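You operate a simulated robot arm through the tools that you are given. There is no shell and no other tool. Be economical: measure what you need, move in short steps, check, and stop when the job is done.

Carry out the task below with a simulated two-armed robot. There is one attempt and no reset: what you move stays moved.

TASK
Pick up the card tube with one hand, pass it to the other hand and put it on the spot at p27. Put the purple marker from the top of the order bench on top of the white thermometer and the orange marker on top of the black weight there. Any order will do.
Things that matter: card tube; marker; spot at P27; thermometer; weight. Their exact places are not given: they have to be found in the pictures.

The check looks at the end state, three seconds after you hand in, the way a careful person would. Anything else that was tipped, shoved, dropped, spilled or broken makes it a failure.

THE ROBOT
Two 7-joint arms with two-finger parallel grippers on one trunk, on a base that drives. Base frame: it is fixed to the floor where the robot stands at the start and does not move with it; the origin is under the middle of the robot, x ahead of it, y to its left, z up. Lengths are in m, angles in degrees, forces in N, time in s.
The left shoulder is at the start at [0.03, 0.119, 0.935], the right one opposite. With the tool pointing down near the work surface each hand reaches from about 0.2 to 0.66 m from the robot's upright axis, wherever it stands, measured 20 degrees to its own side. Places, roughly: marker [0, -2.75, 0.75]; spot at P27 (32x22 cm) [-1.2, -4.8, 0.82]; thermometer [0.25, -2.5, 0.75]; weight [0, -2.5, 0.75]. Payload 3.43 kg a hand.
Tool frame (each hand has its own): the origin (TCP) lies between the finger pads and is the grasp point; the fingertips stand 0.03 m ahead of it; z points along the fingers, y is the line along which they close. Largest opening 0.094 m; finger width 0.028, thickness 0.01; the body of the gripper, 0.05 by 0.096 m, starts 0.055 m behind the TCP.
Orientation is told as [roll, pitch, yaw] about the base's x, y, z axes, in that order, counted from this pose: with the fingers straight down and closing along the base's y, the tool's x points along the base's -x, its y along +y and its z along -z.

THE INTERFACE
- The arms move only by the tool arm_command. It takes "left_steps", "right_steps" or both (then of equal length, played together; a hand with none holds still); each is a list of rows, each an object of numbers (a shift or turn left out is 0, a gripper value left out holds the last): "wx", "wy", "wz": the turn, a rotation vector about the tool's x, y, z in units of 5 degrees (1.0 is 5 degrees); "tx", "ty", "tz": the shift along the tool's x, y, z in units of 40 mm (1.0 is 40 mm); "claw": the opening, from 0 (shut) to 1 (fully open). In form: [{"wx": .., "wy": .., "wz": .., "tx": .., "ty": .., "tz": .., "claw": ..}, ...]. A call has 1 to 12 rows; each row shifts and turns the commanded pose from where the row before left it, along the tool's axes as they then stand. A call with a number of a shift or a turn outside -1 to 1 is refused whole. Each row takes 0.2 s and may step no farther than 0.05 m and 8.6 degrees from the row before; otherwise, or with a gripper value out of range, the whole call is refused. A pose out of reach is approached as far as the arm can. The call stops where the force on the tool passes 40 N (or 10 N more than at its start, if that is more) or the arm is blocked; 0.2 s more then pass. Each finger travels about 0.072 m/s and halts on what it meets, pressing with about 25 N; the grip force reading is that of the motor and also rises with nothing between the fingers. The clock runs only during rows and for 0.2 s after the last one: add rows that do not move to give the fingers time. The reply holds the time, the measured pose of the TCP, the force on the tool along the base axes, the opening and the grip force, in the units named above and with some noise, with the torque about the TCP (base axes, N m) and any sound that the robot's microphone picked up.
- Cameras (640 x 400 px; columns grow to the right, rows downward): "scene" is now at [0.0199, -0.0217, 1.6411]; the picture's right is [-0.33, -0.95, 0.00], its down [-0.83, 0.29, -0.47] and it looks along [0.45, -0.15, -0.88] (base axes); focal length 267 px, centre (320, 200). "left" rides on the left gripper at [0.076, -0.014, -0.102] in its tool frame; the picture's right is [0.18, 0.98, 0.00], its down [-0.75, 0.14, -0.64] and it looks along [-0.63, 0.12, 0.77] (tool axes); focal length 243 px, centre (320, 200). "right" rides on the right gripper at [0.076, 0.014, -0.103] in its tool frame; the picture's right is [-0.18, 0.98, 0.00], its down [-0.75, -0.14, -0.64] and it looks along [-0.63, -0.12, 0.77] (tool axes); focal length 243 px, centre (320, 200).
- grab_frame(camera): a new picture of that camera. It takes no simulated time.
- move_column(by): slides the trunk up (or, below 0, down) by that many m; the arms and the scene camera ride with it, the base frame stays. It gives what a move gives, with no picture.
- base_move(legs): drives the robot by 1 to 6 legs, each [ahead, turn to the left] in m and degrees, along the robot's own axes; the way and the turn of a leg run together, so that a leg with both is an arc; at most 1.5 m and 180 degrees a leg. The arms and the cameras ride along, it lands a little off, and it stops where it bumps. It gives what a move gives.
- turn_head(pan, tilt): turns the head with the scene camera to pan (to the left, within 143 degrees either way) and tilt (down, from -29 to 69), counted from straight ahead of the robot. It gives what a move gives.
- point_at(camera, pixels): for up to 12 pixels [column, row] of the newest picture of that camera ("zoom" is the newest enlarged one), the place [x, y, z] in the base frame of the surface seen there, good to about 0.002 m, but the place of the scene camera against the robot may be out by one fixed shift of up to 0.025 m in any direction. It takes no simulated time.
- enlarge(camera, box): a new picture of the part [left, top, right, bottom] of that camera's present view, enlarged. It takes no simulated time.
- finish_job(): hands the job in; it is judged then, once.

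Go step by step. Measure first, check grasps and placings, and put right what went wrong. The budget is 110 turns and 100 pictures, counting those below and the enlarged ones. Unless the task says otherwise, let go and move clear before handing in, and close with one line.

The tools are called as a command line: name --argument value ..., lists and objects as JSON in quotes. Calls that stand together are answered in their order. arm_command: Moves the arms, as the interface text tells. Its arguments: {"type":"object","properties":{"left_steps":{"type":"array","items":{"type":"object","properties":{"wx":{"type":"number"},"wy":{"type":"number"},"wz":{"type":"number"},"tx":{"type":"number"},"ty":{"type":"number"},"tz":{"type":"number"},"claw":{"type":"number"}}}},"right_steps":{"type":"array","items":{"type":"object","properties":{"wx":{"type":"number"},"wy":{"type":"number"},"wz":{"type":"number"},"tx":{"type":"number"},"ty":{"type":"number"},"tz":{"type":"number"},"claw":{"type":"number"}}}}},"required":[]} The other tools are called the same way: move_column (by) slides the trunk up or down; base_move (legs) drives the base; turn_head (pan, tilt) turns the head that bears the scene camera; grab_frame (camera) takes a picture; point_at (camera, pixels) gives the place of the surface under pixels of a picture; enlarge (camera, box) takes an enlarged picture of a part of a camera's view; finish_job () hands the job in.

At the start:

```text
t: 0.0
left_tool_pos: [0.4986, 0.0695, 0.9249]
left_tcp_rot: [0.0, 0.0, 0.0]
left_ft_force: [-0.8, 1.4, 0.1]
left_ft_torque: [0.01, 0.0, -0.01]
left_finger_gap: 0.0939
left_gripper_force: 0.0
right_tool_pos: [0.3365, -0.2664, 0.9738]
right_tcp_rot: [0.1, 0.0, 0.0]
right_ft_force: [0.7, -0.4, 0.2]
right_ft_torque: [-0.02, 0.01, 0.0]
right_finger_gap: 0.0939
right_gripper_force: 0.1
trunk travel left (down, up): [-0.2, 0.21]
robot x, y, heading: [0.0018, 0.0006, 0.2]
head pan, tilt: [-19.0, 61.8]
```

scene: 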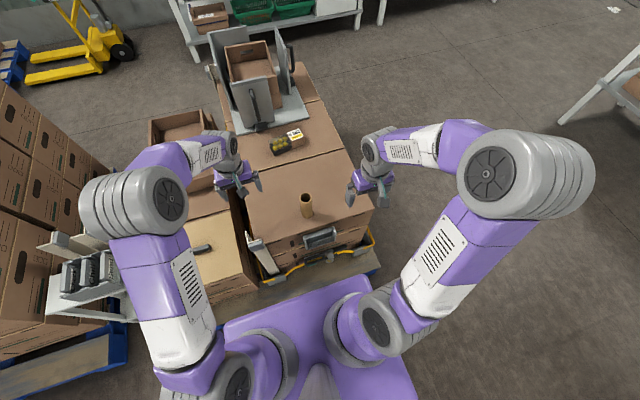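
right: 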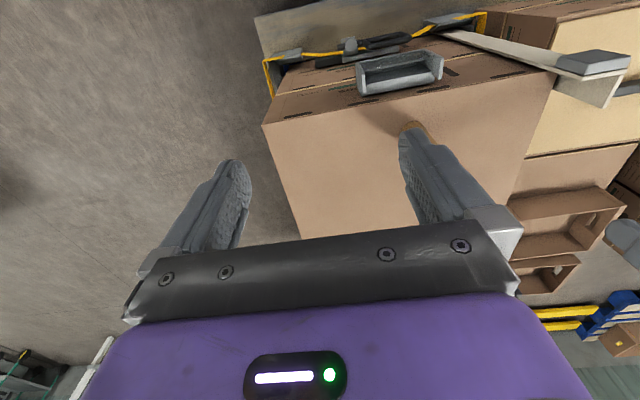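
left: 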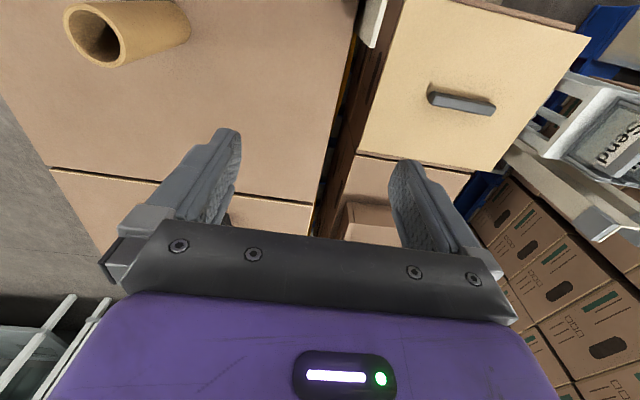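

The scene picture shows the card tube standing at about (307,205) on a box ahead of the robot. I'll measure it and enlarge it.

enlarge --camera "scene" --box '[220, 120, 400, 260]'

point_at --camera "scene" --pixels '[[307, 196], [307, 205], [309, 214], [300, 230], [340, 200], [280, 200]]'

point_at --camera "left" --pixels '[[94, 14], [71, 35], [119, 35], [94, 66], [150, 50], [189, 25], [150, 100], [100, 35]]'

```text
2.86 times, centred on (310, 190) of scene
```

zoom: 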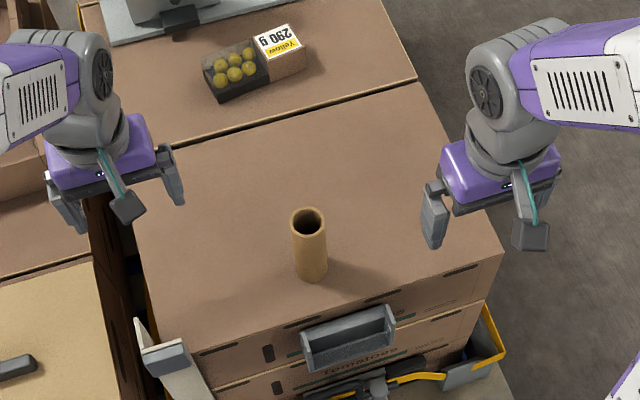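

```text
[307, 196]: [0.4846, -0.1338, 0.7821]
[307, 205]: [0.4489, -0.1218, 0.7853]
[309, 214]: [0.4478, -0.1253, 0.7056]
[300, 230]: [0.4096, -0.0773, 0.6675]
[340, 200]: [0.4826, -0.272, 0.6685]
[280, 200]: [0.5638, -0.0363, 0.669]
```

```text
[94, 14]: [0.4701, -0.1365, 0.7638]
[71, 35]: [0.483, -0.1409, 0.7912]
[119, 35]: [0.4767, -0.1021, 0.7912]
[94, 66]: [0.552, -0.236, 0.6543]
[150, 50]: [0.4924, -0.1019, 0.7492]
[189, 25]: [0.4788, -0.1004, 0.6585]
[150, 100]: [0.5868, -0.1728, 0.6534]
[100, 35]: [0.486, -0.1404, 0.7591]
```

The tube is about 42 mm wide and stands at roughly (0.479, -0.1215), from z 0.654 to 0.791. I'll put the right hand above it and check with its own camera.

arm_command --right_steps '[{"tx": -0.6, "ty": 0.724, "claw": 1}, {"tx": -0.6, "ty": 0.724}, {"tx": -0.6, "ty": 0.724}, {"tx": -0.6, "ty": 0.724}, {"tx": -0.6, "ty": 0.724}, {"tz": 0.5}, {"tz": 0.5}]'

grab_frame --camera "right"

```text
t: 1.6
left_tool_pos: [0.4984, 0.0692, 0.927]
left_tcp_rot: [0.0, 0.0, 0.0]
left_ft_force: [0.2, -0.1, 0.0]
left_ft_torque: [-0.01, -0.02, 0.0]
left_finger_gap: 0.0941
left_gripper_force: 0.1
right_tool_pos: [0.4581, -0.123, 0.9324]
right_tcp_rot: [0.0, 0.1, 0.1]
right_ft_force: [-1.1, -1.0, -0.1]
right_ft_torque: [0.03, 0.0, 0.02]
right_finger_gap: 0.0938
right_gripper_force: 0.0
trunk travel left (down, up): [-0.2, 0.21]
robot x, y, heading: [0.0008, 0.0067, 0.2]
head pan, tilt: [-19.0, 61.8]
```

```text
95 pictures are left
```

right: 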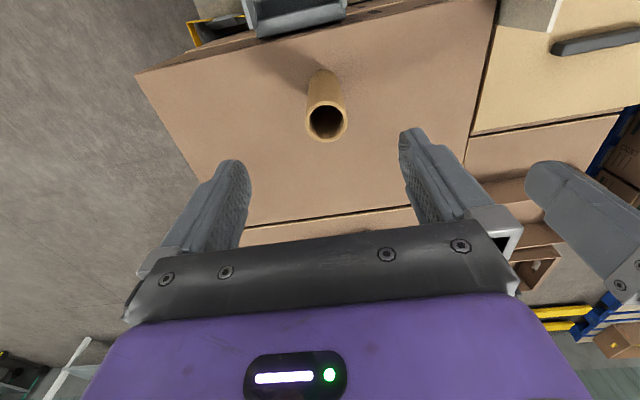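

point_at --camera "right" --pixels '[[307, 122], [346, 122], [326, 104], [326, 141], [313, 134], [340, 134], [311, 80], [338, 80], [325, 80]]'

```text
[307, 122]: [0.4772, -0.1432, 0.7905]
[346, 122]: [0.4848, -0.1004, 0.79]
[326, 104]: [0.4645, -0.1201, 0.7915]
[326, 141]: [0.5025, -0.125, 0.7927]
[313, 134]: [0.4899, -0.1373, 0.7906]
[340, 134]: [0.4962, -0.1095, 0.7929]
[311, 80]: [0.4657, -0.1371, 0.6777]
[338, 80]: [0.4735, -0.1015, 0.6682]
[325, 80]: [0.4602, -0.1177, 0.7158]
```

The rim puts the tube centre at (0.481, -0.122) with its top at 0.791. I'll go down to z 0.761 and close.

arm_command --right_steps '[{"tx": -0.57}, {"tz": 0.9}, {"tz": 0.9}, {"tz": 0.9}, {"tz": 0.8}, {"tz": 0.78}, {"claw": 1}, {"claw": 0.2}, {}, {}, {}]'

grab_frame --camera "right"

```text
t: 4.0
left_tool_pos: [0.4977, 0.0692, 0.9262]
left_tcp_rot: [0.0, 0.0, 0.0]
left_ft_force: [0.6, -0.5, 0.0]
left_ft_torque: [-0.02, -0.06, -0.04]
left_finger_gap: 0.0942
left_gripper_force: 0.1
right_tool_pos: [0.4783, -0.1201, 0.7617]
right_tcp_rot: [-0.1, 0.0, 0.0]
right_ft_force: [0.4, 0.6, 0.2]
right_ft_torque: [0.0, 0.02, -0.01]
right_finger_gap: 0.0487
right_gripper_force: 25.2
trunk travel left (down, up): [-0.2, 0.21]
robot x, y, heading: [-0.001, -0.0006, -0.2]
head pan, tilt: [-19.0, 61.8]
```

```text
94 pictures are left
```

right: 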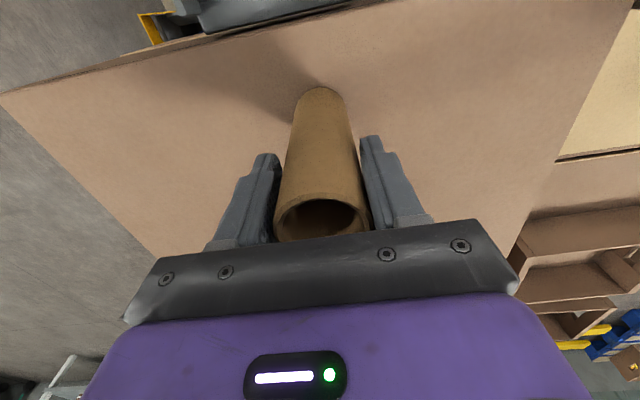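

The grip holds (gap 0.049, 25 N). I'll lift, move the left hand away and start turning both hands to face each other.

arm_command --right_steps '[{"tz": -1, "claw": 0.2}, {"tz": -1}, {"tz": -1}, {"tz": -1}, {"tz": -1}, {"wx": -1}, {"wx": -1}, {"wx": -1}, {"wx": -1}, {"wx": -1}, {"wx": -1}, {"wx": -1}]' --left_steps '[{"ty": 0.9, "tz": -0.3, "claw": 1}, {"ty": 0.9, "tz": -0.3}, {"ty": 0.9, "tz": -0.3}, {"ty": 0.9, "tz": -0.3}, {"ty": 0.9, "tz": 0}, {"wx": 1}, {"wx": 1}, {"wx": 1}, {"wx": 1}, {"wx": 1}, {"wx": 1}, {"wx": 1}]'

arm_command --right_steps '[{"wx": -1}, {"wx": -1}, {"wx": -1}, {"wx": -1}, {"wx": -1}, {"wx": -1}, {"wx": -1}, {"wx": -1}, {"wx": -1}, {"wx": -1}, {"wx": -1}, {}]' --left_steps '[{"wx": 1}, {"wx": 1}, {"wx": 1}, {"wx": 1}, {"wx": 1}, {"wx": 1}, {"wx": 1}, {"wx": 1}, {"wx": 1}, {"wx": 1}, {"wx": 1}, {}]'

grab_frame --camera "left"

grab_frame --camera "scene"

```text
t: 6.6
left_tool_pos: [0.4968, 0.2494, 0.9736]
left_tcp_rot: [-35.0, 0.0, 0.0]
left_ft_force: [0.0, -0.6, -0.1]
left_ft_torque: [-0.03, -0.02, -0.01]
left_finger_gap: 0.0939
left_gripper_force: 0.1
right_tool_pos: [0.4779, -0.122, 0.9627]
right_tcp_rot: [35.1, 0.1, 0.0]
right_ft_force: [0.3, -0.4, -0.5]
right_ft_torque: [-0.01, 0.0, 0.01]
right_finger_gap: 0.0487
right_gripper_force: 24.4
trunk travel left (down, up): [-0.2, 0.21]
robot x, y, heading: [0.0002, 0.0003, 0.0]
head pan, tilt: [-19.0, 61.8]
```

```text
t: 9.2
left_tool_pos: [0.4976, 0.2485, 0.9735]
left_tcp_rot: [-90.1, 0.0, 0.0]
left_ft_force: [0.2, 1.1, -0.4]
left_ft_torque: [-0.01, -0.02, 0.01]
left_finger_gap: 0.094
left_gripper_force: 0.0
right_tool_pos: [0.4784, -0.1238, 0.9636]
right_tcp_rot: [90.1, 0.0, 0.0]
right_ft_force: [-0.3, -0.3, -1.0]
right_ft_torque: [-0.04, 0.0, -0.05]
right_finger_gap: 0.0494
right_gripper_force: 25.2
trunk travel left (down, up): [-0.2, 0.21]
robot x, y, heading: [0.0004, 0.0005, -0.0]
head pan, tilt: [-19.0, 61.8]
```

```text
93 pictures are left
```

left: 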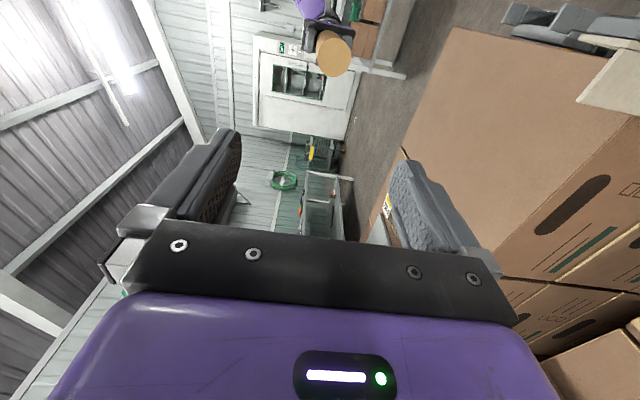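

```text
92 pictures are left
```

scene: 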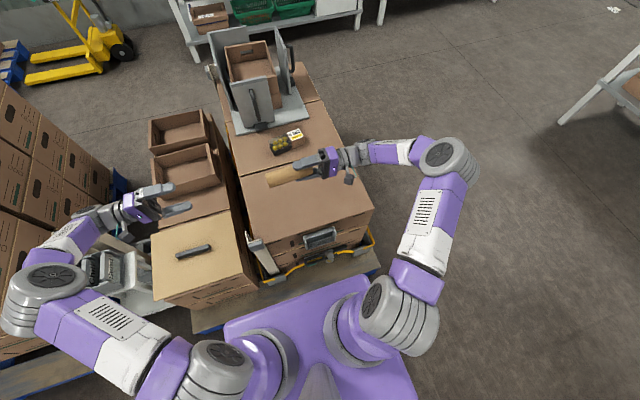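

The far end of the tube looks capped at left-camera (334,52), so I'll look closer before choosing how to pass it.

enlarge --camera "left" --box '[280, 0, 400, 90]'

point_at --camera "left" --pixels '[[334, 52], [334, 36], [334, 70], [322, 52], [346, 52]]'

```text
4.44 times, centred on (340, 45) of left
```

zoom: 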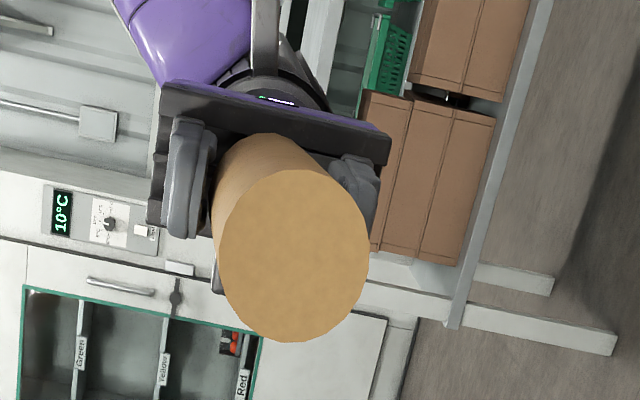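

```text
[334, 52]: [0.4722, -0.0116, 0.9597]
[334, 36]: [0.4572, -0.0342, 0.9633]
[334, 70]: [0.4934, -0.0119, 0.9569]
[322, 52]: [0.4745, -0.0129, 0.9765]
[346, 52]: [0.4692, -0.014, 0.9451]
```

The base is capped, so the tube must end open side up and a mirror-image pass is no good. Before planning the pass I'll look toward the bench and P27.

turn_head --pan -97 --tilt 15

grab_frame --camera "scene"

enlarge --camera "scene" --box '[200, 100, 440, 250]'

```text
t: 10.7
left_tool_pos: [0.4983, 0.2489, 0.973]
left_tcp_rot: [-90.0, 0.0, 0.0]
left_ft_force: [0.0, 0.0, -1.2]
left_ft_torque: [-0.03, 0.02, 0.0]
left_finger_gap: 0.094
left_gripper_force: 0.0
right_tool_pos: [0.4788, -0.1196, 0.9627]
right_tcp_rot: [90.0, 0.0, 0.0]
right_ft_force: [0.0, 0.3, -0.2]
right_ft_torque: [-0.05, 0.01, -0.01]
right_finger_gap: 0.0492
right_gripper_force: 24.5
trunk travel left (down, up): [-0.2, 0.21]
robot x, y, heading: [-0.0027, 0.0029, 0.1]
head pan, tilt: [-97.0, 15.0]
```

```text
90 pictures are left
```

scene: 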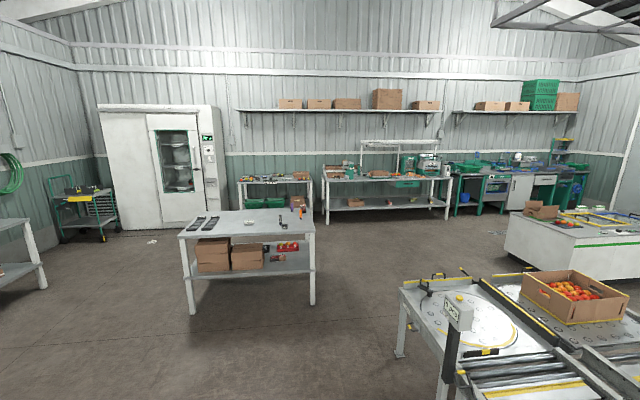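

```text
2.67 times, centred on (320, 175) of scene
```

zoom: 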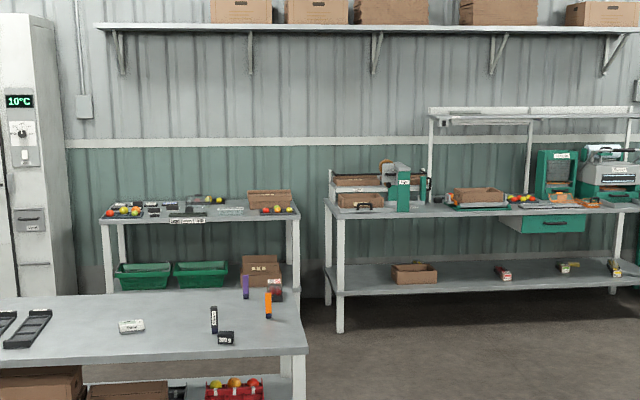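

The order bench shows the white thermometer at zoom (131,326), the purple marker at (245,287), the orange one at (268,303), a black upright item at (213,320) and a black block at (226,338). I'll measure these and look at the far benches for P27.

point_at --camera "zoom" --pixels '[[131, 326], [245, 295], [268, 310], [213, 325], [227, 340], [170, 330], [403, 205], [478, 195], [420, 210], [500, 212], [270, 207], [360, 207]]'

enlarge --camera "scene" --box '[310, 130, 470, 230]'

enlarge --camera "scene" --box '[170, 190, 330, 290]'

```text
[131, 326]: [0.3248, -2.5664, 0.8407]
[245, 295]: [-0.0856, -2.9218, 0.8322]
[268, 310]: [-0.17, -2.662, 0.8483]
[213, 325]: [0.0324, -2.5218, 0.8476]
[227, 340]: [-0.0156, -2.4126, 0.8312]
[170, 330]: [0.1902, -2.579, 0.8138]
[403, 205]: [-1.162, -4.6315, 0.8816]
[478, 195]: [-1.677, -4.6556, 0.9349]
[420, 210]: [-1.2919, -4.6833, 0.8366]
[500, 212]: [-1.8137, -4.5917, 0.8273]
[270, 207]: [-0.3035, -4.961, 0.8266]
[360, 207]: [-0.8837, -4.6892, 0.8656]
```

```text
4.00 times, centred on (390, 180) of scene
```

zoom: 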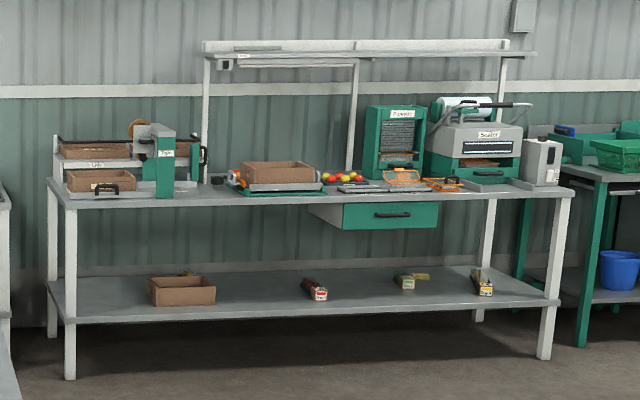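

```text
4.00 times, centred on (250, 240) of scene
```

zoom: 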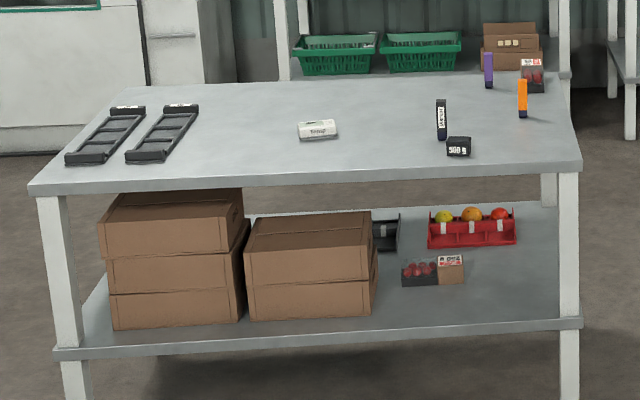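

P27 sits on the cluttered far bench, so the last hand should hold the tube from above, open end up. I'll turn the right hand back down to return the tube to its box. Meanwhile I'll turn the left hand to a side-grasp pose with its camera up, so that the left picks and passes to the right.

turn_head --pan -5 --tilt 55

arm_command --right_steps '[{"wx": 1}, {"wx": 1}, {"wx": 1}, {"wx": 1}, {"wx": 1}, {"wx": 1}, {"wx": 1}, {"wx": 1}, {"wx": 1}, {"wx": 1}, {"wx": 1}, {"wx": 1}]' --left_steps '[{"wz": -1}, {"wz": -1}, {"wz": -1}, {"wz": -1}, {"wz": -1}, {"wz": -1}, {"wz": -1}, {"wz": -1}, {"wz": -1}, {"wz": -1}, {"wz": -1}, {"wz": -1}]'

arm_command --right_steps '[{"wx": 1}, {"wx": 1}, {"wx": 1}, {"wx": 1}, {"wx": 1}, {"wx": 1}, {}, {}, {}, {}]' --left_steps '[{"wz": -1}, {"wz": -1}, {"wz": -1}, {"wz": -1}, {"wz": -1}, {"wz": -1}, {"wy": -1}, {"wy": -1}, {"wy": -1}, {}]'

grab_frame --camera "scene"

```text
t: 12.4
left_tool_pos: [0.4986, 0.2486, 0.9736]
left_tcp_rot: [-90.0, 0.0, 0.1]
left_ft_force: [0.8, 0.1, -0.5]
left_ft_torque: [0.02, 0.01, -0.01]
left_finger_gap: 0.0937
left_gripper_force: 0.0
right_tool_pos: [0.4797, -0.1221, 0.9635]
right_tcp_rot: [90.0, 0.1, 0.1]
right_ft_force: [-0.3, 0.0, -0.3]
right_ft_torque: [-0.02, -0.01, 0.01]
right_finger_gap: 0.0486
right_gripper_force: 25.3
trunk travel left (down, up): [-0.2, 0.21]
robot x, y, heading: [-0.0007, -0.0012, 0.0]
head pan, tilt: [-5.0, 55.0]
```

```text
t: 15.0
left_tool_pos: [0.4982, 0.2492, 0.9744]
left_tcp_rot: [-90.1, 60.1, -0.1]
left_ft_force: [-0.3, -0.4, 0.1]
left_ft_torque: [0.01, -0.01, -0.01]
left_finger_gap: 0.0939
left_gripper_force: 0.1
right_tool_pos: [0.4807, -0.1202, 0.9621]
right_tcp_rot: [29.9, 0.0, 0.0]
right_ft_force: [0.0, 0.3, -0.1]
right_ft_torque: [0.0, 0.01, 0.02]
right_finger_gap: 0.0485
right_gripper_force: 25.0
trunk travel left (down, up): [-0.2, 0.21]
robot x, y, heading: [0.0008, -0.0015, -0.1]
head pan, tilt: [-5.0, 55.0]
```

```text
t: 17.2
left_tool_pos: [0.497, 0.2492, 0.9737]
left_tcp_rot: [0.2, 74.9, 90.1]
left_ft_force: [0.0, -0.3, -0.4]
left_ft_torque: [0.02, 0.01, -0.01]
left_finger_gap: 0.094
left_gripper_force: 0.1
right_tool_pos: [0.4807, -0.122, 0.9632]
right_tcp_rot: [-0.1, 0.0, 0.0]
right_ft_force: [0.1, -0.3, -0.3]
right_ft_torque: [0.01, 0.01, -0.03]
right_finger_gap: 0.0481
right_gripper_force: 24.7
trunk travel left (down, up): [-0.2, 0.21]
robot x, y, heading: [0.001, -0.0035, -0.1]
head pan, tilt: [-5.0, 55.0]
```

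```text
86 pictures are left
```

scene: 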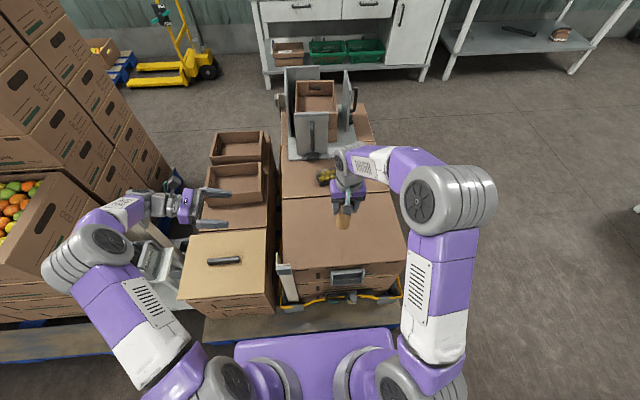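

The left hand reached the side pose (tool 15° below horizontal, toward -y). I'll measure the heights of the boxes beside, where the left hand and forearm will sweep.

point_at --camera "scene" --pixels '[[224, 261], [240, 240], [255, 275], [240, 215], [248, 180], [290, 265], [285, 280], [320, 240], [262, 165], [326, 177], [232, 170]]'

```text
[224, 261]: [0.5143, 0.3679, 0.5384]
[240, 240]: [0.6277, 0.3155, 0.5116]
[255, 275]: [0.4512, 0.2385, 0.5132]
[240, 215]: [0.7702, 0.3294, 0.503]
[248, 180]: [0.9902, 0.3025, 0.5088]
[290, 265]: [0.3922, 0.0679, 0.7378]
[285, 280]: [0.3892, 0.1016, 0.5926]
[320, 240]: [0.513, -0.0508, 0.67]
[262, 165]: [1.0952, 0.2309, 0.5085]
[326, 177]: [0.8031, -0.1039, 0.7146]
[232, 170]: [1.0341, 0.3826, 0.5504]
```

The neighbouring box top is low (0.51), and only a post at about (0.39, 0.07, 0.74) needs clearance. I'll set the tube down a bit farther out, at (0.52, -0.14).

arm_command --right_steps '[{"tx": -1, "ty": -0.45}, {"tz": 1}, {"tz": 1}, {"tz": 1}, {"tz": 1}, {"tz": 0.6}, {"tz": 0.2}, {"tz": 0.15}, {}]'

grab_frame --camera "right"

```text
t: 19.2
left_tool_pos: [0.4959, 0.2496, 0.9747]
left_tcp_rot: [-0.3, 74.9, 89.8]
left_ft_force: [-0.4, 0.2, 0.0]
left_ft_torque: [-0.02, -0.02, -0.01]
left_finger_gap: 0.0939
left_gripper_force: 0.2
right_tool_pos: [0.5216, -0.1407, 0.7664]
right_tcp_rot: [0.0, -0.1, -0.1]
right_ft_force: [-2.1, 0.0, 12.8]
right_ft_torque: [-0.09, -0.08, -0.01]
right_finger_gap: 0.0485
right_gripper_force: 25.1
trunk travel left (down, up): [-0.2, 0.21]
robot x, y, heading: [-0.0001, -0.0038, 0.3]
head pan, tilt: [-5.0, 55.0]
```

```text
85 pictures are left
```

right: 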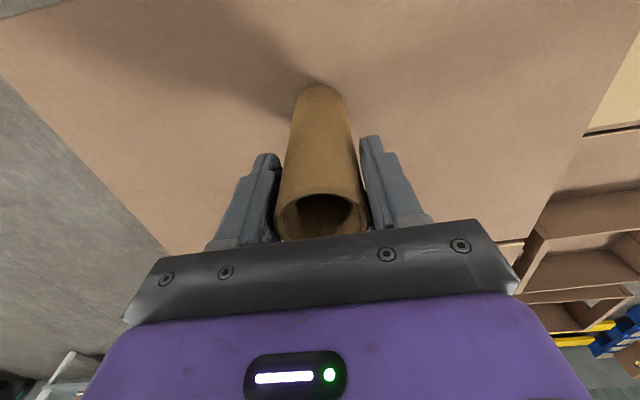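

The tube touches the box with 13 N at (0.5216, -0.1407). I'll release it and lift the right hand clear.

arm_command --right_steps '[{"tz": -0.03, "claw": 0.2}, {"claw": 0.9}, {}, {}, {"tz": -0.7}, {"tz": -1}, {"tz": -1}, {"tz": -1}, {"tz": -1}, {"tz": -1}, {"ty": -0.8, "tx": 0.5}, {"ty": -0.8, "tx": 0.5}]'

grab_frame --camera "right"

```text
t: 21.8
left_tool_pos: [0.4973, 0.2485, 0.9747]
left_tcp_rot: [-0.2, 75.0, 89.9]
left_ft_force: [-0.4, -0.2, -0.6]
left_ft_torque: [0.02, 0.01, 0.0]
left_finger_gap: 0.0941
left_gripper_force: 0.0
right_tool_pos: [0.4795, -0.2024, 0.9902]
right_tcp_rot: [-0.1, -0.1, 0.0]
right_ft_force: [0.7, 0.2, 0.0]
right_ft_torque: [-0.01, -0.02, -0.05]
right_finger_gap: 0.0846
right_gripper_force: 0.1
trunk travel left (down, up): [-0.2, 0.21]
robot x, y, heading: [0.0021, -0.0015, 0.3]
head pan, tilt: [-5.0, 55.0]
```

```text
84 pictures are left
```

right: 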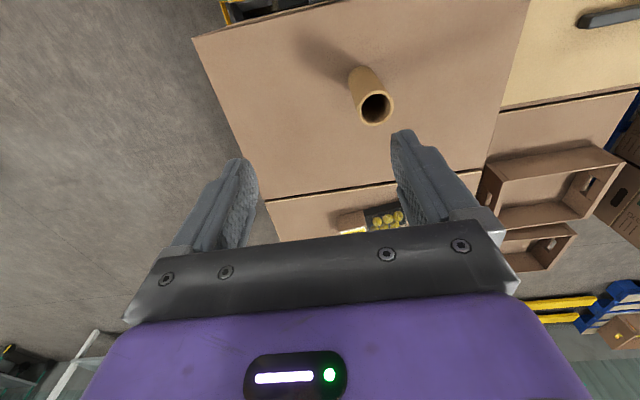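

The tube stands on its own. Next I bring the left hand beside it at grasp height, 0.2 m to its left.

arm_command --left_steps '[{"tz": 0.918, "tx": 0.246, "ty": -0.12, "claw": 1}, {"tz": 0.918, "tx": 0.246, "ty": -0.12}, {"tz": 0.918, "tx": 0.246, "ty": -0.12}, {"tz": 0.918, "tx": 0.246, "ty": -0.12}, {"tz": 0.918, "tx": 0.246, "ty": -0.12}, {"tz": 0.246, "tx": -0.918}, {"tz": 0.246, "tx": -0.918}, {"tz": 0.246, "tx": -0.918}, {"tz": 0.246, "tx": -0.918}, {"tz": 0.246, "tx": -0.918}, {"tz": 0.246, "tx": -0.918}, {"tz": 0.246, "tx": -0.918}]'

grab_frame --camera "left"

grab_frame --camera "scene"

```text
t: 24.4
left_tool_pos: [0.5207, 0.0611, 0.7053]
left_tcp_rot: [-0.1, 75.0, 89.9]
left_ft_force: [0.9, -0.6, -0.7]
left_ft_torque: [0.02, 0.01, 0.0]
left_finger_gap: 0.094
left_gripper_force: 0.1
right_tool_pos: [0.4806, -0.2019, 0.9911]
right_tcp_rot: [0.0, 0.0, -0.1]
right_ft_force: [0.0, 0.7, 0.1]
right_ft_torque: [0.0, 0.01, 0.01]
right_finger_gap: 0.0846
right_gripper_force: 0.1
trunk travel left (down, up): [-0.2, 0.21]
robot x, y, heading: [-0.001, -0.0015, 0.0]
head pan, tilt: [-5.0, 55.0]
```

```text
83 pictures are left
```

left: 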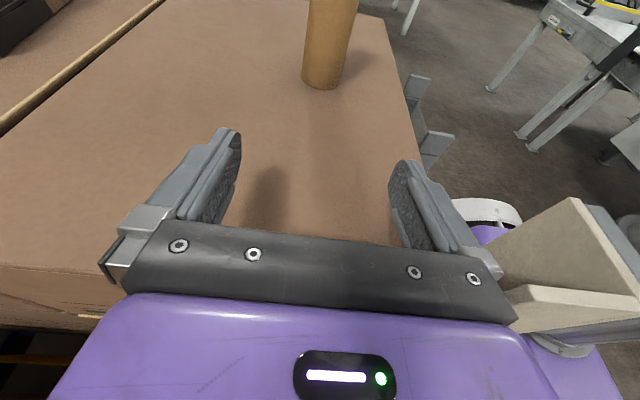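

```text
82 pictures are left
```

scene: 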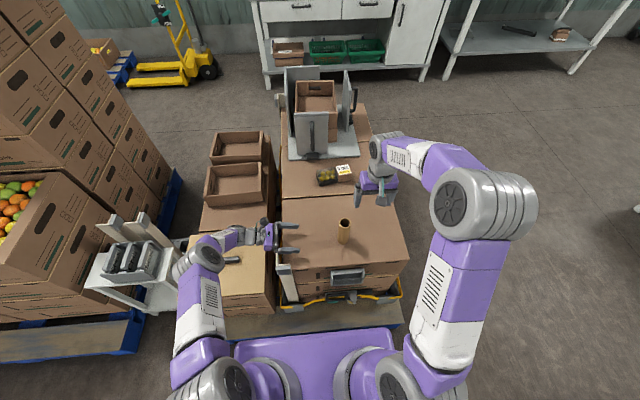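

The path is clear in front, but the post at left-camera (560,270) is near the arm. I'll check where the left elbow and forearm are before sliding in.

enlarge --camera "scene" --box '[160, 200, 360, 325]'

point_at --camera "zoom" --pixels '[[113, 170], [60, 170], [155, 250], [230, 120], [265, 120], [300, 110], [385, 205], [410, 225], [385, 130], [400, 255]]'

```text
3.20 times, centred on (260, 262) of scene
```

zoom: 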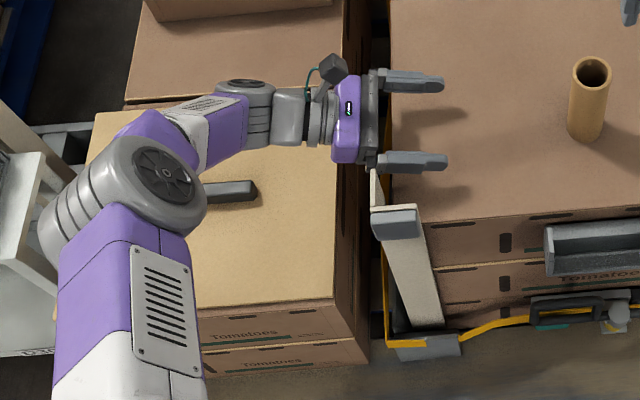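

```text
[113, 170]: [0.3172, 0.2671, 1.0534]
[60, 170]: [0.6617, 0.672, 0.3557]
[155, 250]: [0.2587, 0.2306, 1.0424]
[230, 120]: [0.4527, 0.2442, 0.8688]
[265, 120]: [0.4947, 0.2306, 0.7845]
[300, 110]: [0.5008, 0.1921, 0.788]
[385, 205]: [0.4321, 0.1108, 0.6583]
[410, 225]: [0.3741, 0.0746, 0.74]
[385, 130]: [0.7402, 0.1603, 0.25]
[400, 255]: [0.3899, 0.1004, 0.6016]
```

The elbow is high (z about 1.05), so the forearm clears the post. I'll slide in along -y and close on the tube.

arm_command --left_steps '[{"tz": 0.97, "tx": 0.26}, {"tz": 0.97, "tx": 0.26}, {"tz": 0.97, "tx": 0.26}, {"tz": 0.97, "tx": 0.26}, {"tz": 0.97, "tx": 0.26}, {}, {"claw": 0.2}, {}, {}, {}]'

grab_frame --camera "left"

enlarge --camera "scene" --box '[160, 180, 420, 340]'

```text
t: 26.6
left_tool_pos: [0.5227, -0.139, 0.7075]
left_tcp_rot: [0.0, 75.0, 90.1]
left_ft_force: [-0.2, 0.3, -0.5]
left_ft_torque: [-0.02, -0.01, -0.02]
left_finger_gap: 0.0551
left_gripper_force: 24.8
right_tool_pos: [0.4805, -0.2026, 0.9904]
right_tcp_rot: [0.0, 0.0, 0.0]
right_ft_force: [0.2, 0.0, 0.5]
right_ft_torque: [0.02, -0.01, -0.01]
right_finger_gap: 0.0848
right_gripper_force: 0.1
trunk travel left (down, up): [-0.2, 0.21]
robot x, y, heading: [0.0004, 0.0038, 0.1]
head pan, tilt: [-5.0, 55.0]
```

```text
80 pictures are left
```

left: 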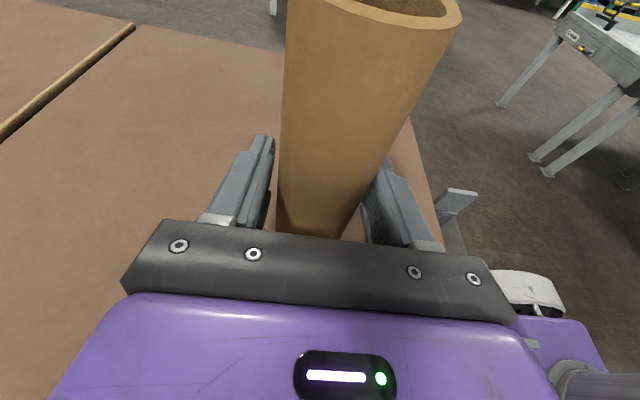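

```text
2.46 times, centred on (290, 260) of scene
```

zoom: 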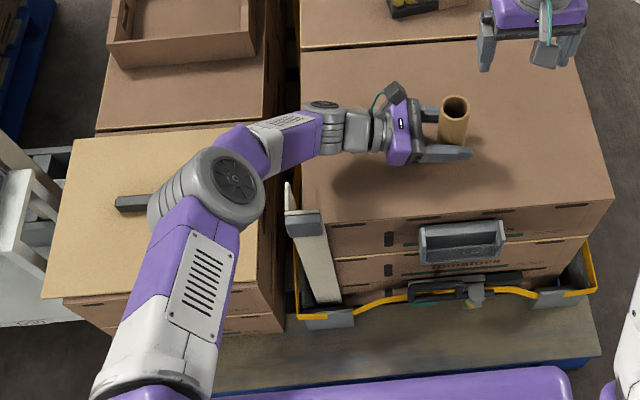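

The left hand grips (24.8 N, gap 0.055). I'll lift straight up 0.12 m and see whether the tube comes along.

arm_command --left_steps '[{"tx": 0.724, "tz": -0.194}, {"tx": 0.724, "tz": -0.194}, {"tx": 0.724, "tz": -0.194}, {"tx": 0.724, "tz": -0.194}, {}]'

grab_frame --camera "left"

grab_frame --camera "right"

```text
t: 27.8
left_tool_pos: [0.5213, -0.1378, 0.8298]
left_tcp_rot: [0.1, 75.1, 90.1]
left_ft_force: [1.1, 0.3, -0.9]
left_ft_torque: [-0.01, -0.01, 0.02]
left_finger_gap: 0.0547
left_gripper_force: 24.6
right_tool_pos: [0.4804, -0.2014, 0.9906]
right_tcp_rot: [0.0, 0.1, 0.1]
right_ft_force: [0.2, -0.4, 0.6]
right_ft_torque: [-0.02, -0.01, -0.02]
right_finger_gap: 0.0845
right_gripper_force: 0.1
trunk travel left (down, up): [-0.2, 0.21]
robot x, y, heading: [-0.0019, 0.001, -0.1]
head pan, tilt: [-5.0, 55.0]
```

```text
78 pictures are left
```

left: 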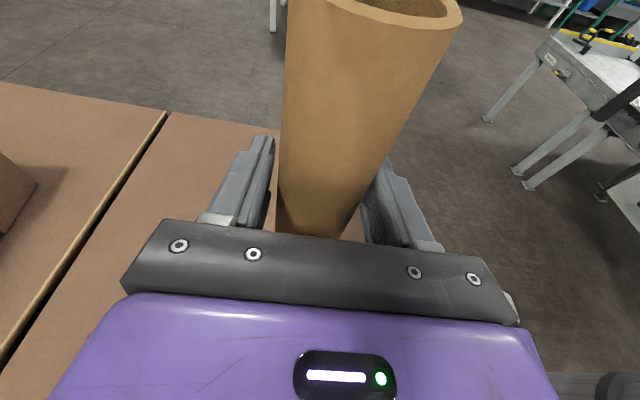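

```text
77 pictures are left
```

right: 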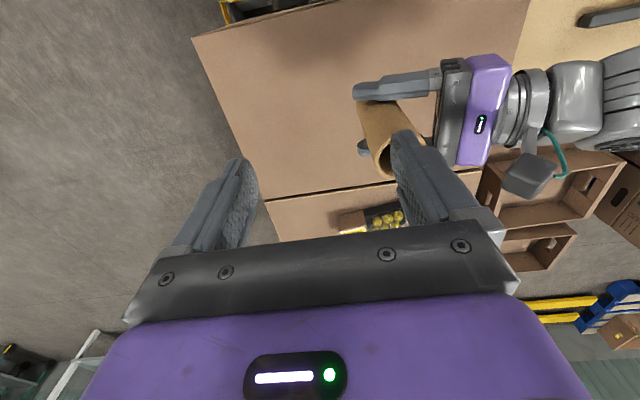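

The tube is held and lifted. To clear the left camera I'll turn the right hand by +90° so it closes along x, slightly higher, before coming down onto the top.

arm_command --right_steps '[{"tz": -0.8}, {"tz": -0.8, "wz": -1}, {"wz": -1}, {"wz": -1}, {"wz": -1}, {"wz": -1}, {"wz": -1}, {"wz": -1}, {"wz": -1}, {"wz": -1}, {"wz": -1}, {"wz": -1}]'

arm_command --right_steps '[{"wz": -1}, {"wz": -1}, {"wz": -1}, {"wz": -1}, {"wz": -1}, {"wz": -1}, {"wz": -1}, {}]'

grab_frame --camera "right"

```text
t: 30.4
left_tool_pos: [0.5196, -0.1379, 0.8302]
left_tcp_rot: [0.0, 75.0, 90.1]
left_ft_force: [-0.6, 0.4, -0.2]
left_ft_torque: [0.03, 0.02, 0.0]
left_finger_gap: 0.0548
left_gripper_force: 25.2
right_tool_pos: [0.4805, -0.2045, 1.0579]
right_tcp_rot: [0.0, 0.0, 55.1]
right_ft_force: [0.4, 0.3, -0.7]
right_ft_torque: [-0.02, -0.01, 0.01]
right_finger_gap: 0.0847
right_gripper_force: 0.0
trunk travel left (down, up): [-0.2, 0.21]
robot x, y, heading: [0.0001, -0.0006, 0.2]
head pan, tilt: [-5.0, 55.0]
```

```text
t: 32.2
left_tool_pos: [0.5205, -0.1391, 0.8293]
left_tcp_rot: [0.0, 75.0, 90.0]
left_ft_force: [-0.5, 0.2, -0.4]
left_ft_torque: [-0.04, 0.02, -0.01]
left_finger_gap: 0.0545
left_gripper_force: 25.3
right_tool_pos: [0.4799, -0.2039, 1.057]
right_tcp_rot: [0.0, -0.1, 90.1]
right_ft_force: [-0.1, -0.6, 0.1]
right_ft_torque: [-0.02, -0.03, 0.01]
right_finger_gap: 0.0847
right_gripper_force: 0.0
trunk travel left (down, up): [-0.2, 0.21]
robot x, y, heading: [0.0032, -0.0004, 0.2]
head pan, tilt: [-5.0, 55.0]
```

```text
76 pictures are left
```

right: 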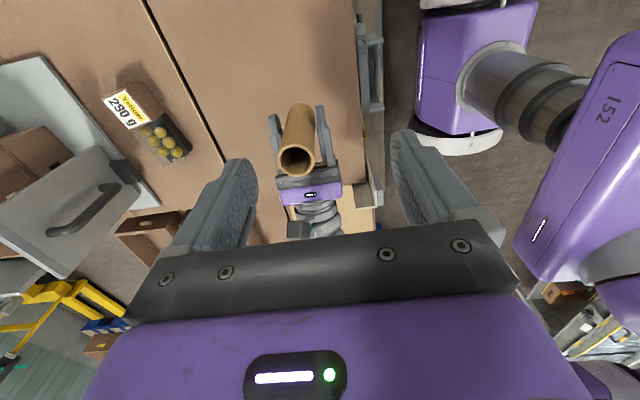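

point_at --camera "right" --pixels '[[279, 158], [315, 158], [297, 144], [297, 176], [285, 170], [309, 170], [300, 110], [289, 110], [316, 110]]'

```text
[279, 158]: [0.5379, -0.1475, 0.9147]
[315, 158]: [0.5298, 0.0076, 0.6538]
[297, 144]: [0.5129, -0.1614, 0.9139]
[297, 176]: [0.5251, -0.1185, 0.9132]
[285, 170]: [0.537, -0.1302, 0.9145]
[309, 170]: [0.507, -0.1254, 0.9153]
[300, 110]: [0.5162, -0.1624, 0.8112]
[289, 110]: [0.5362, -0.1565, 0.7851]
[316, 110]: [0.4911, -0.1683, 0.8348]
```

The rim centre is at (0.519, -0.140, 0.914) and the tube is upright. I'll bring the right hand over it, go down to z 0.884 and close.

arm_command --right_steps '[{"ty": -0.49, "tx": -0.8}, {"ty": -0.49, "tx": -0.8}, {"tz": 0.9}, {"tz": 0.9}, {"tz": 0.9}, {"tz": 0.9}, {"tz": 0.73}, {}, {"claw": 0.2}, {}, {}, {}]'

grab_frame --camera "right"

grab_frame --camera "left"

```text
t: 34.8
left_tool_pos: [0.5184, -0.1398, 0.8297]
left_tcp_rot: [0.4, 75.2, 90.0]
left_ft_force: [-28.3, 7.4, 11.2]
left_ft_torque: [0.05, -0.34, -0.01]
left_finger_gap: 0.0549
left_gripper_force: 25.5
right_tool_pos: [0.5167, -0.141, 0.8835]
right_tcp_rot: [-0.3, 0.0, 89.8]
right_ft_force: [28.5, -7.2, -10.2]
right_ft_torque: [-0.41, -1.19, -0.04]
right_finger_gap: 0.0512
right_gripper_force: 24.9
trunk travel left (down, up): [-0.2, 0.21]
robot x, y, heading: [0.0015, 0.0001, 0.4]
head pan, tilt: [-5.0, 55.0]
```

```text
75 pictures are left
```

right: 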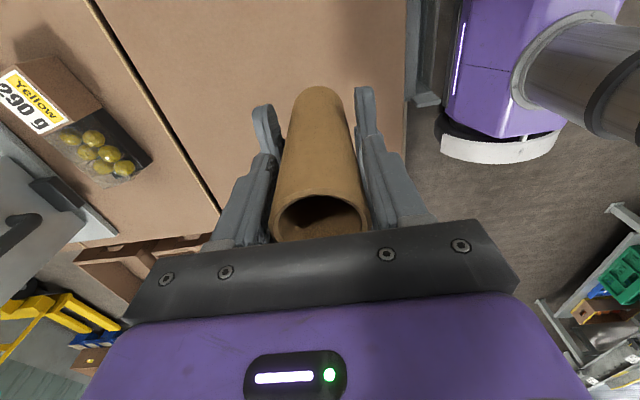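

```text
74 pictures are left
```

left: 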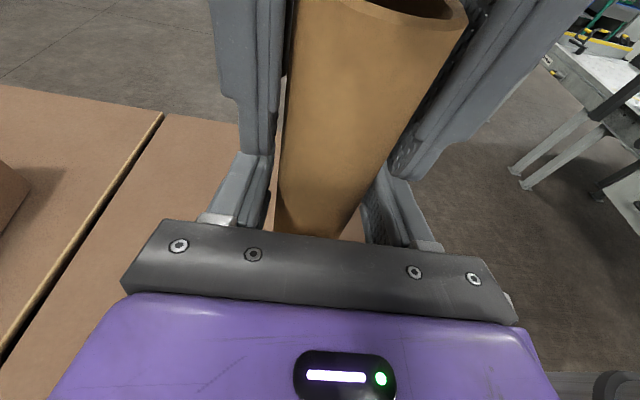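

The right hand grips the top (25 N). I'll open the left and back it off along +y.

arm_command --left_steps '[{"claw": 1}, {}, {}, {"tz": -0.97, "tx": -0.26}, {"tz": -0.97, "tx": -0.26}, {"tz": -0.97, "tx": -0.26}, {"tz": -0.97, "tx": -0.26}, {"tz": -0.97, "tx": -0.26}, {"tx": 0.9, "tz": -0.25}, {"tx": 0.9, "tz": -0.25}, {"tx": 0.9, "tz": -0.25}]'

grab_frame --camera "right"

```text
t: 37.2
left_tool_pos: [0.5203, 0.063, 0.9448]
left_tcp_rot: [-0.2, 75.0, 89.8]
left_ft_force: [0.0, 0.2, 0.0]
left_ft_torque: [0.02, 0.0, 0.01]
left_finger_gap: 0.094
left_gripper_force: 0.0
right_tool_pos: [0.5149, -0.1401, 0.8842]
right_tcp_rot: [0.0, 0.0, 90.0]
right_ft_force: [0.3, 0.1, -0.7]
right_ft_torque: [0.0, 0.0, 0.01]
right_finger_gap: 0.0506
right_gripper_force: 25.3
trunk travel left (down, up): [-0.2, 0.21]
robot x, y, heading: [-0.0003, 0.0038, 0.1]
head pan, tilt: [-5.0, 55.0]
```

```text
73 pictures are left
```

right: 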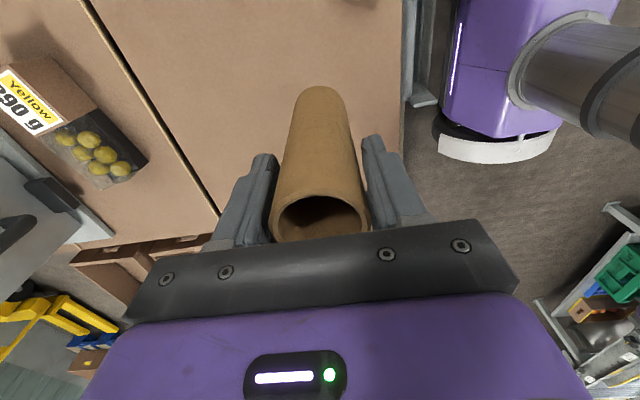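

The pass is done: the right hand alone holds the tube. I'll raise and tuck both arms, turning the left back to pointing down, and look behind before driving.

arm_command --left_steps '[{"tz": -1}, {"tz": -1}, {"tz": -1}, {"wy": 1, "ty": 0.5}, {"wy": 1, "ty": 0.5}, {"wy": 1, "ty": 0.5}, {"wy": 1, "ty": 0.5}, {"wy": 1, "ty": 0.5}, {"wy": 1, "ty": 0.5}, {"wy": 1, "ty": 0.5}, {"wy": 1, "ty": 0.5}, {"wy": 1}]' --right_steps '[{"tz": -1}, {"tz": -1}, {"tz": -1}, {"tz": -1}, {"ty": 0.7}, {"ty": 0.7}, {"ty": 0.7}, {"ty": 0.7}, {"tx": 0.5}, {"tx": 0.5}, {"tx": 0.5}, {}]'

arm_command --left_steps '[{"wy": 1}, {"wy": 1}, {"wy": 1}, {"wy": 1}, {"wy": 1}, {"wy": 1}, {"wz": 1}, {"wz": 1}, {"wz": 1}, {"wz": 1}, {"wz": 1}, {"wz": 1}]'

arm_command --left_steps '[{"wz": 1}, {"wz": 1}, {"wz": 1}, {"wz": 1}, {"wz": 1}, {"wz": 1}, {"wz": 1}, {"wz": 1}, {"wz": 1}, {"wz": 1}, {"wz": 1}, {"wz": 1}]'

turn_head --pan -135 --tilt 25

grab_frame --camera "scene"

```text
t: 39.8
left_tool_pos: [0.3616, 0.177, 0.973]
left_tcp_rot: [-180.0, 59.9, -90.0]
left_ft_force: [-0.6, -0.8, 0.0]
left_ft_torque: [0.0, -0.01, -0.03]
left_finger_gap: 0.0941
left_gripper_force: 0.0
right_tool_pos: [0.4043, -0.2005, 1.046]
right_tcp_rot: [0.0, 0.0, 90.0]
right_ft_force: [0.4, 0.4, -0.1]
right_ft_torque: [-0.01, 0.0, 0.0]
right_finger_gap: 0.0507
right_gripper_force: 23.9
trunk travel left (down, up): [-0.2, 0.21]
robot x, y, heading: [0.0014, 0.0017, 0.2]
head pan, tilt: [-5.0, 55.0]
```

```text
t: 42.4
left_tool_pos: [0.3607, 0.176, 0.9706]
left_tcp_rot: [-163.8, 25.6, -56.2]
left_ft_force: [0.5, -0.6, 0.5]
left_ft_torque: [0.0, 0.01, -0.02]
left_finger_gap: 0.0939
left_gripper_force: 0.1
right_tool_pos: [0.4041, -0.1992, 1.045]
right_tcp_rot: [0.1, 0.0, 90.1]
right_ft_force: [0.6, -0.2, 0.0]
right_ft_torque: [-0.02, 0.0, -0.02]
right_finger_gap: 0.0504
right_gripper_force: 24.9
trunk travel left (down, up): [-0.2, 0.21]
robot x, y, heading: [-0.0036, 0.0012, 0.1]
head pan, tilt: [-5.0, 55.0]
```

```text
t: 45.0
left_tool_pos: [0.3608, 0.1773, 0.9714]
left_tcp_rot: [-149.9, 0.0, 0.1]
left_ft_force: [-0.4, 0.2, -0.5]
left_ft_torque: [0.01, -0.01, 0.02]
left_finger_gap: 0.0941
left_gripper_force: 0.1
right_tool_pos: [0.4046, -0.1999, 1.0459]
right_tcp_rot: [0.0, 0.0, 90.0]
right_ft_force: [-0.4, 0.3, -0.6]
right_ft_torque: [-0.03, -0.05, 0.01]
right_finger_gap: 0.0506
right_gripper_force: 25.1
trunk travel left (down, up): [-0.2, 0.21]
robot x, y, heading: [-0.0033, -0.0007, 0.1]
head pan, tilt: [-5.0, 55.0]
```

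```text
t: 47.1
left_tool_pos: [0.3614, 0.177, 0.9704]
left_tcp_rot: [-150.0, 0.0, 0.0]
left_ft_force: [0.0, -0.1, -0.2]
left_ft_torque: [0.01, -0.02, 0.01]
left_finger_gap: 0.0941
left_gripper_force: 0.0
right_tool_pos: [0.4051, -0.1989, 1.0459]
right_tcp_rot: [0.0, 0.0, 90.0]
right_ft_force: [0.7, 0.5, -0.4]
right_ft_torque: [0.0, 0.0, 0.0]
right_finger_gap: 0.0507
right_gripper_force: 24.7
trunk travel left (down, up): [-0.2, 0.21]
robot x, y, heading: [-0.0001, -0.0001, -0.1]
head pan, tilt: [-135.0, 25.0]
```

```text
72 pictures are left
```

scene: 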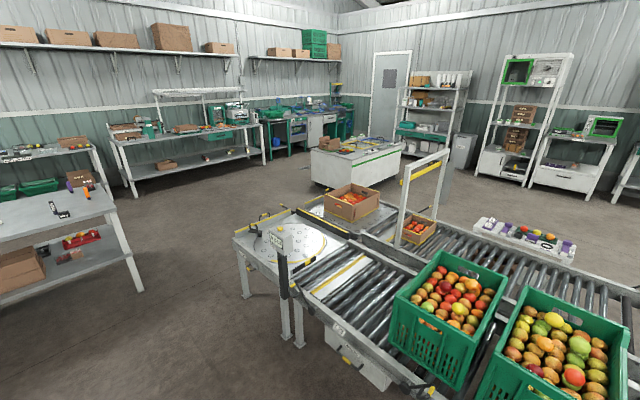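

I turned the left hand the wrong way and it now points up, which is harmless; I'll turn it back down. I'll also measure the conveyor corner so I can drive round it.

arm_command --left_steps '[{"wx": -1}, {"wx": -1}, {"wx": -1}, {"wx": -1}, {"wx": -1}, {"wx": -1}, {"wx": -1}, {"wx": -1}, {"wx": -1}, {"wx": -1}, {"wx": -1}, {"wx": -1}]'

arm_command --left_steps '[{"wx": -1}, {"wx": -1}, {"wx": -1}, {"wx": -1}, {"wx": -1}, {"wx": -1}, {"wx": -1}, {"wx": -1}, {"wx": -1}, {"wx": -1}, {"wx": -1}, {"wx": -1}]'

arm_command --left_steps '[{"wx": -1}, {"wx": -1}, {"wx": -1}, {"wx": -1}, {"wx": -1}, {"wx": -1}]'

point_at --camera "scene" --pixels '[[236, 238], [248, 297], [301, 346], [430, 395], [142, 290], [112, 210], [122, 195], [264, 163], [120, 137], [115, 187], [222, 122], [180, 230]]'

enlarge --camera "scene" --box '[100, 80, 260, 180]'

```text
t: 49.7
left_tool_pos: [0.362, 0.176, 0.9709]
left_tcp_rot: [-90.1, -0.1, 0.0]
left_ft_force: [0.0, 0.5, 0.4]
left_ft_torque: [-0.03, -0.01, 0.0]
left_finger_gap: 0.0939
left_gripper_force: 0.2
right_tool_pos: [0.4035, -0.1993, 1.0455]
right_tcp_rot: [0.0, -0.1, 90.1]
right_ft_force: [0.2, -0.3, -0.6]
right_ft_torque: [-0.03, -0.01, 0.0]
right_finger_gap: 0.0506
right_gripper_force: 25.3
trunk travel left (down, up): [-0.2, 0.21]
robot x, y, heading: [-0.0002, -0.0011, 0.1]
head pan, tilt: [-135.0, 25.0]
```

```text
t: 52.3
left_tool_pos: [0.3619, 0.1778, 0.9726]
left_tcp_rot: [-29.9, 0.0, 0.0]
left_ft_force: [0.7, -0.5, -1.2]
left_ft_torque: [0.0, -0.01, -0.01]
left_finger_gap: 0.0938
left_gripper_force: 0.0
right_tool_pos: [0.4049, -0.2, 1.0461]
right_tcp_rot: [0.1, 0.1, 90.0]
right_ft_force: [-0.2, 0.9, -1.7]
right_ft_torque: [-0.02, -0.02, 0.0]
right_finger_gap: 0.0506
right_gripper_force: 24.4
trunk travel left (down, up): [-0.2, 0.21]
robot x, y, heading: [-0.003, 0.0022, 0.0]
head pan, tilt: [-135.0, 25.0]
```

```text
t: 53.7
left_tool_pos: [0.3624, 0.176, 0.9722]
left_tcp_rot: [0.1, 0.0, 0.2]
left_ft_force: [0.0, -0.4, -0.7]
left_ft_torque: [0.04, 0.02, 0.0]
left_finger_gap: 0.0936
left_gripper_force: 0.1
right_tool_pos: [0.4037, -0.201, 1.045]
right_tcp_rot: [0.0, 0.0, 89.9]
right_ft_force: [0.5, 0.0, -0.4]
right_ft_torque: [0.06, 0.0, 0.0]
right_finger_gap: 0.0505
right_gripper_force: 24.7
trunk travel left (down, up): [-0.2, 0.21]
robot x, y, heading: [-0.0002, -0.003, -0.2]
head pan, tilt: [-135.0, 25.0]
```

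```text
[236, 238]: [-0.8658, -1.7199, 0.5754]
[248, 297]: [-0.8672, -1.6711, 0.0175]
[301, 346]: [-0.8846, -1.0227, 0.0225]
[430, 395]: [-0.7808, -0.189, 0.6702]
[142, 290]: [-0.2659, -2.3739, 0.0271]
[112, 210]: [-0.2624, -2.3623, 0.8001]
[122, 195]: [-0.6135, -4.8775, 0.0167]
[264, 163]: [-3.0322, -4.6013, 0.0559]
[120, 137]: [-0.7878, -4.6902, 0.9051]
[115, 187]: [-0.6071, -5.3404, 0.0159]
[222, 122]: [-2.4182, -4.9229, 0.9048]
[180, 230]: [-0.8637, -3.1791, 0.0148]
```

```text
4.00 times, centred on (180, 130) of scene
```

zoom: 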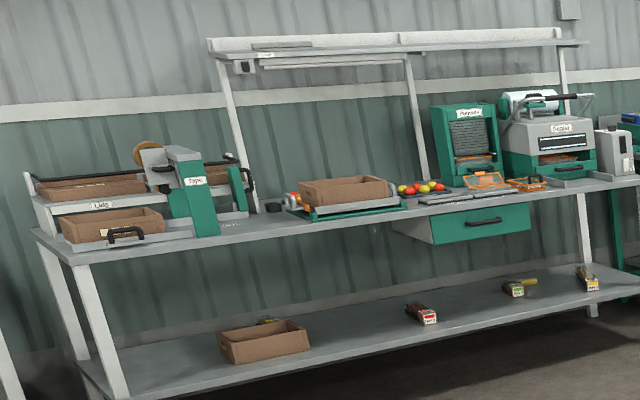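

The conveyor corner is at (-0.87, -1.72) and the order bench corner at (-0.27, -2.37), leaving a gap of about 0.88 m. I'll measure my own base width before choosing the route.

turn_head --pan -90 --tilt 69

grab_frame --camera "scene"

```text
t: 54.8
left_tool_pos: [0.3618, 0.1771, 0.9724]
left_tcp_rot: [0.1, 0.0, 0.1]
left_ft_force: [0.6, -0.2, 0.4]
left_ft_torque: [0.02, -0.02, 0.04]
left_finger_gap: 0.094
left_gripper_force: 0.0
right_tool_pos: [0.4046, -0.2006, 1.0461]
right_tcp_rot: [0.0, 0.0, 90.0]
right_ft_force: [0.7, -0.6, -0.1]
right_ft_torque: [0.01, -0.01, 0.02]
right_finger_gap: 0.0504
right_gripper_force: 25.1
trunk travel left (down, up): [-0.2, 0.21]
robot x, y, heading: [0.0009, 0.0018, -0.1]
head pan, tilt: [-90.0, 68.8]
```

```text
70 pictures are left
```

scene: 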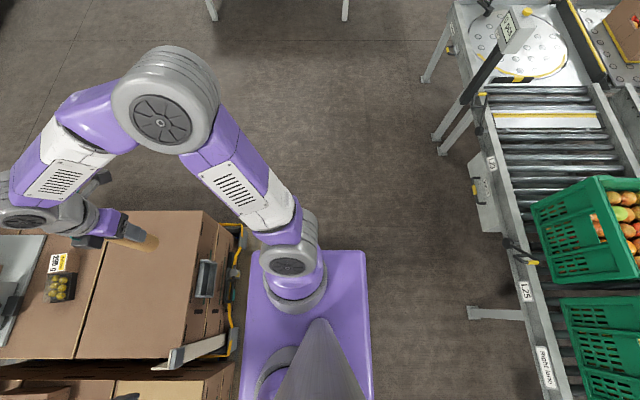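

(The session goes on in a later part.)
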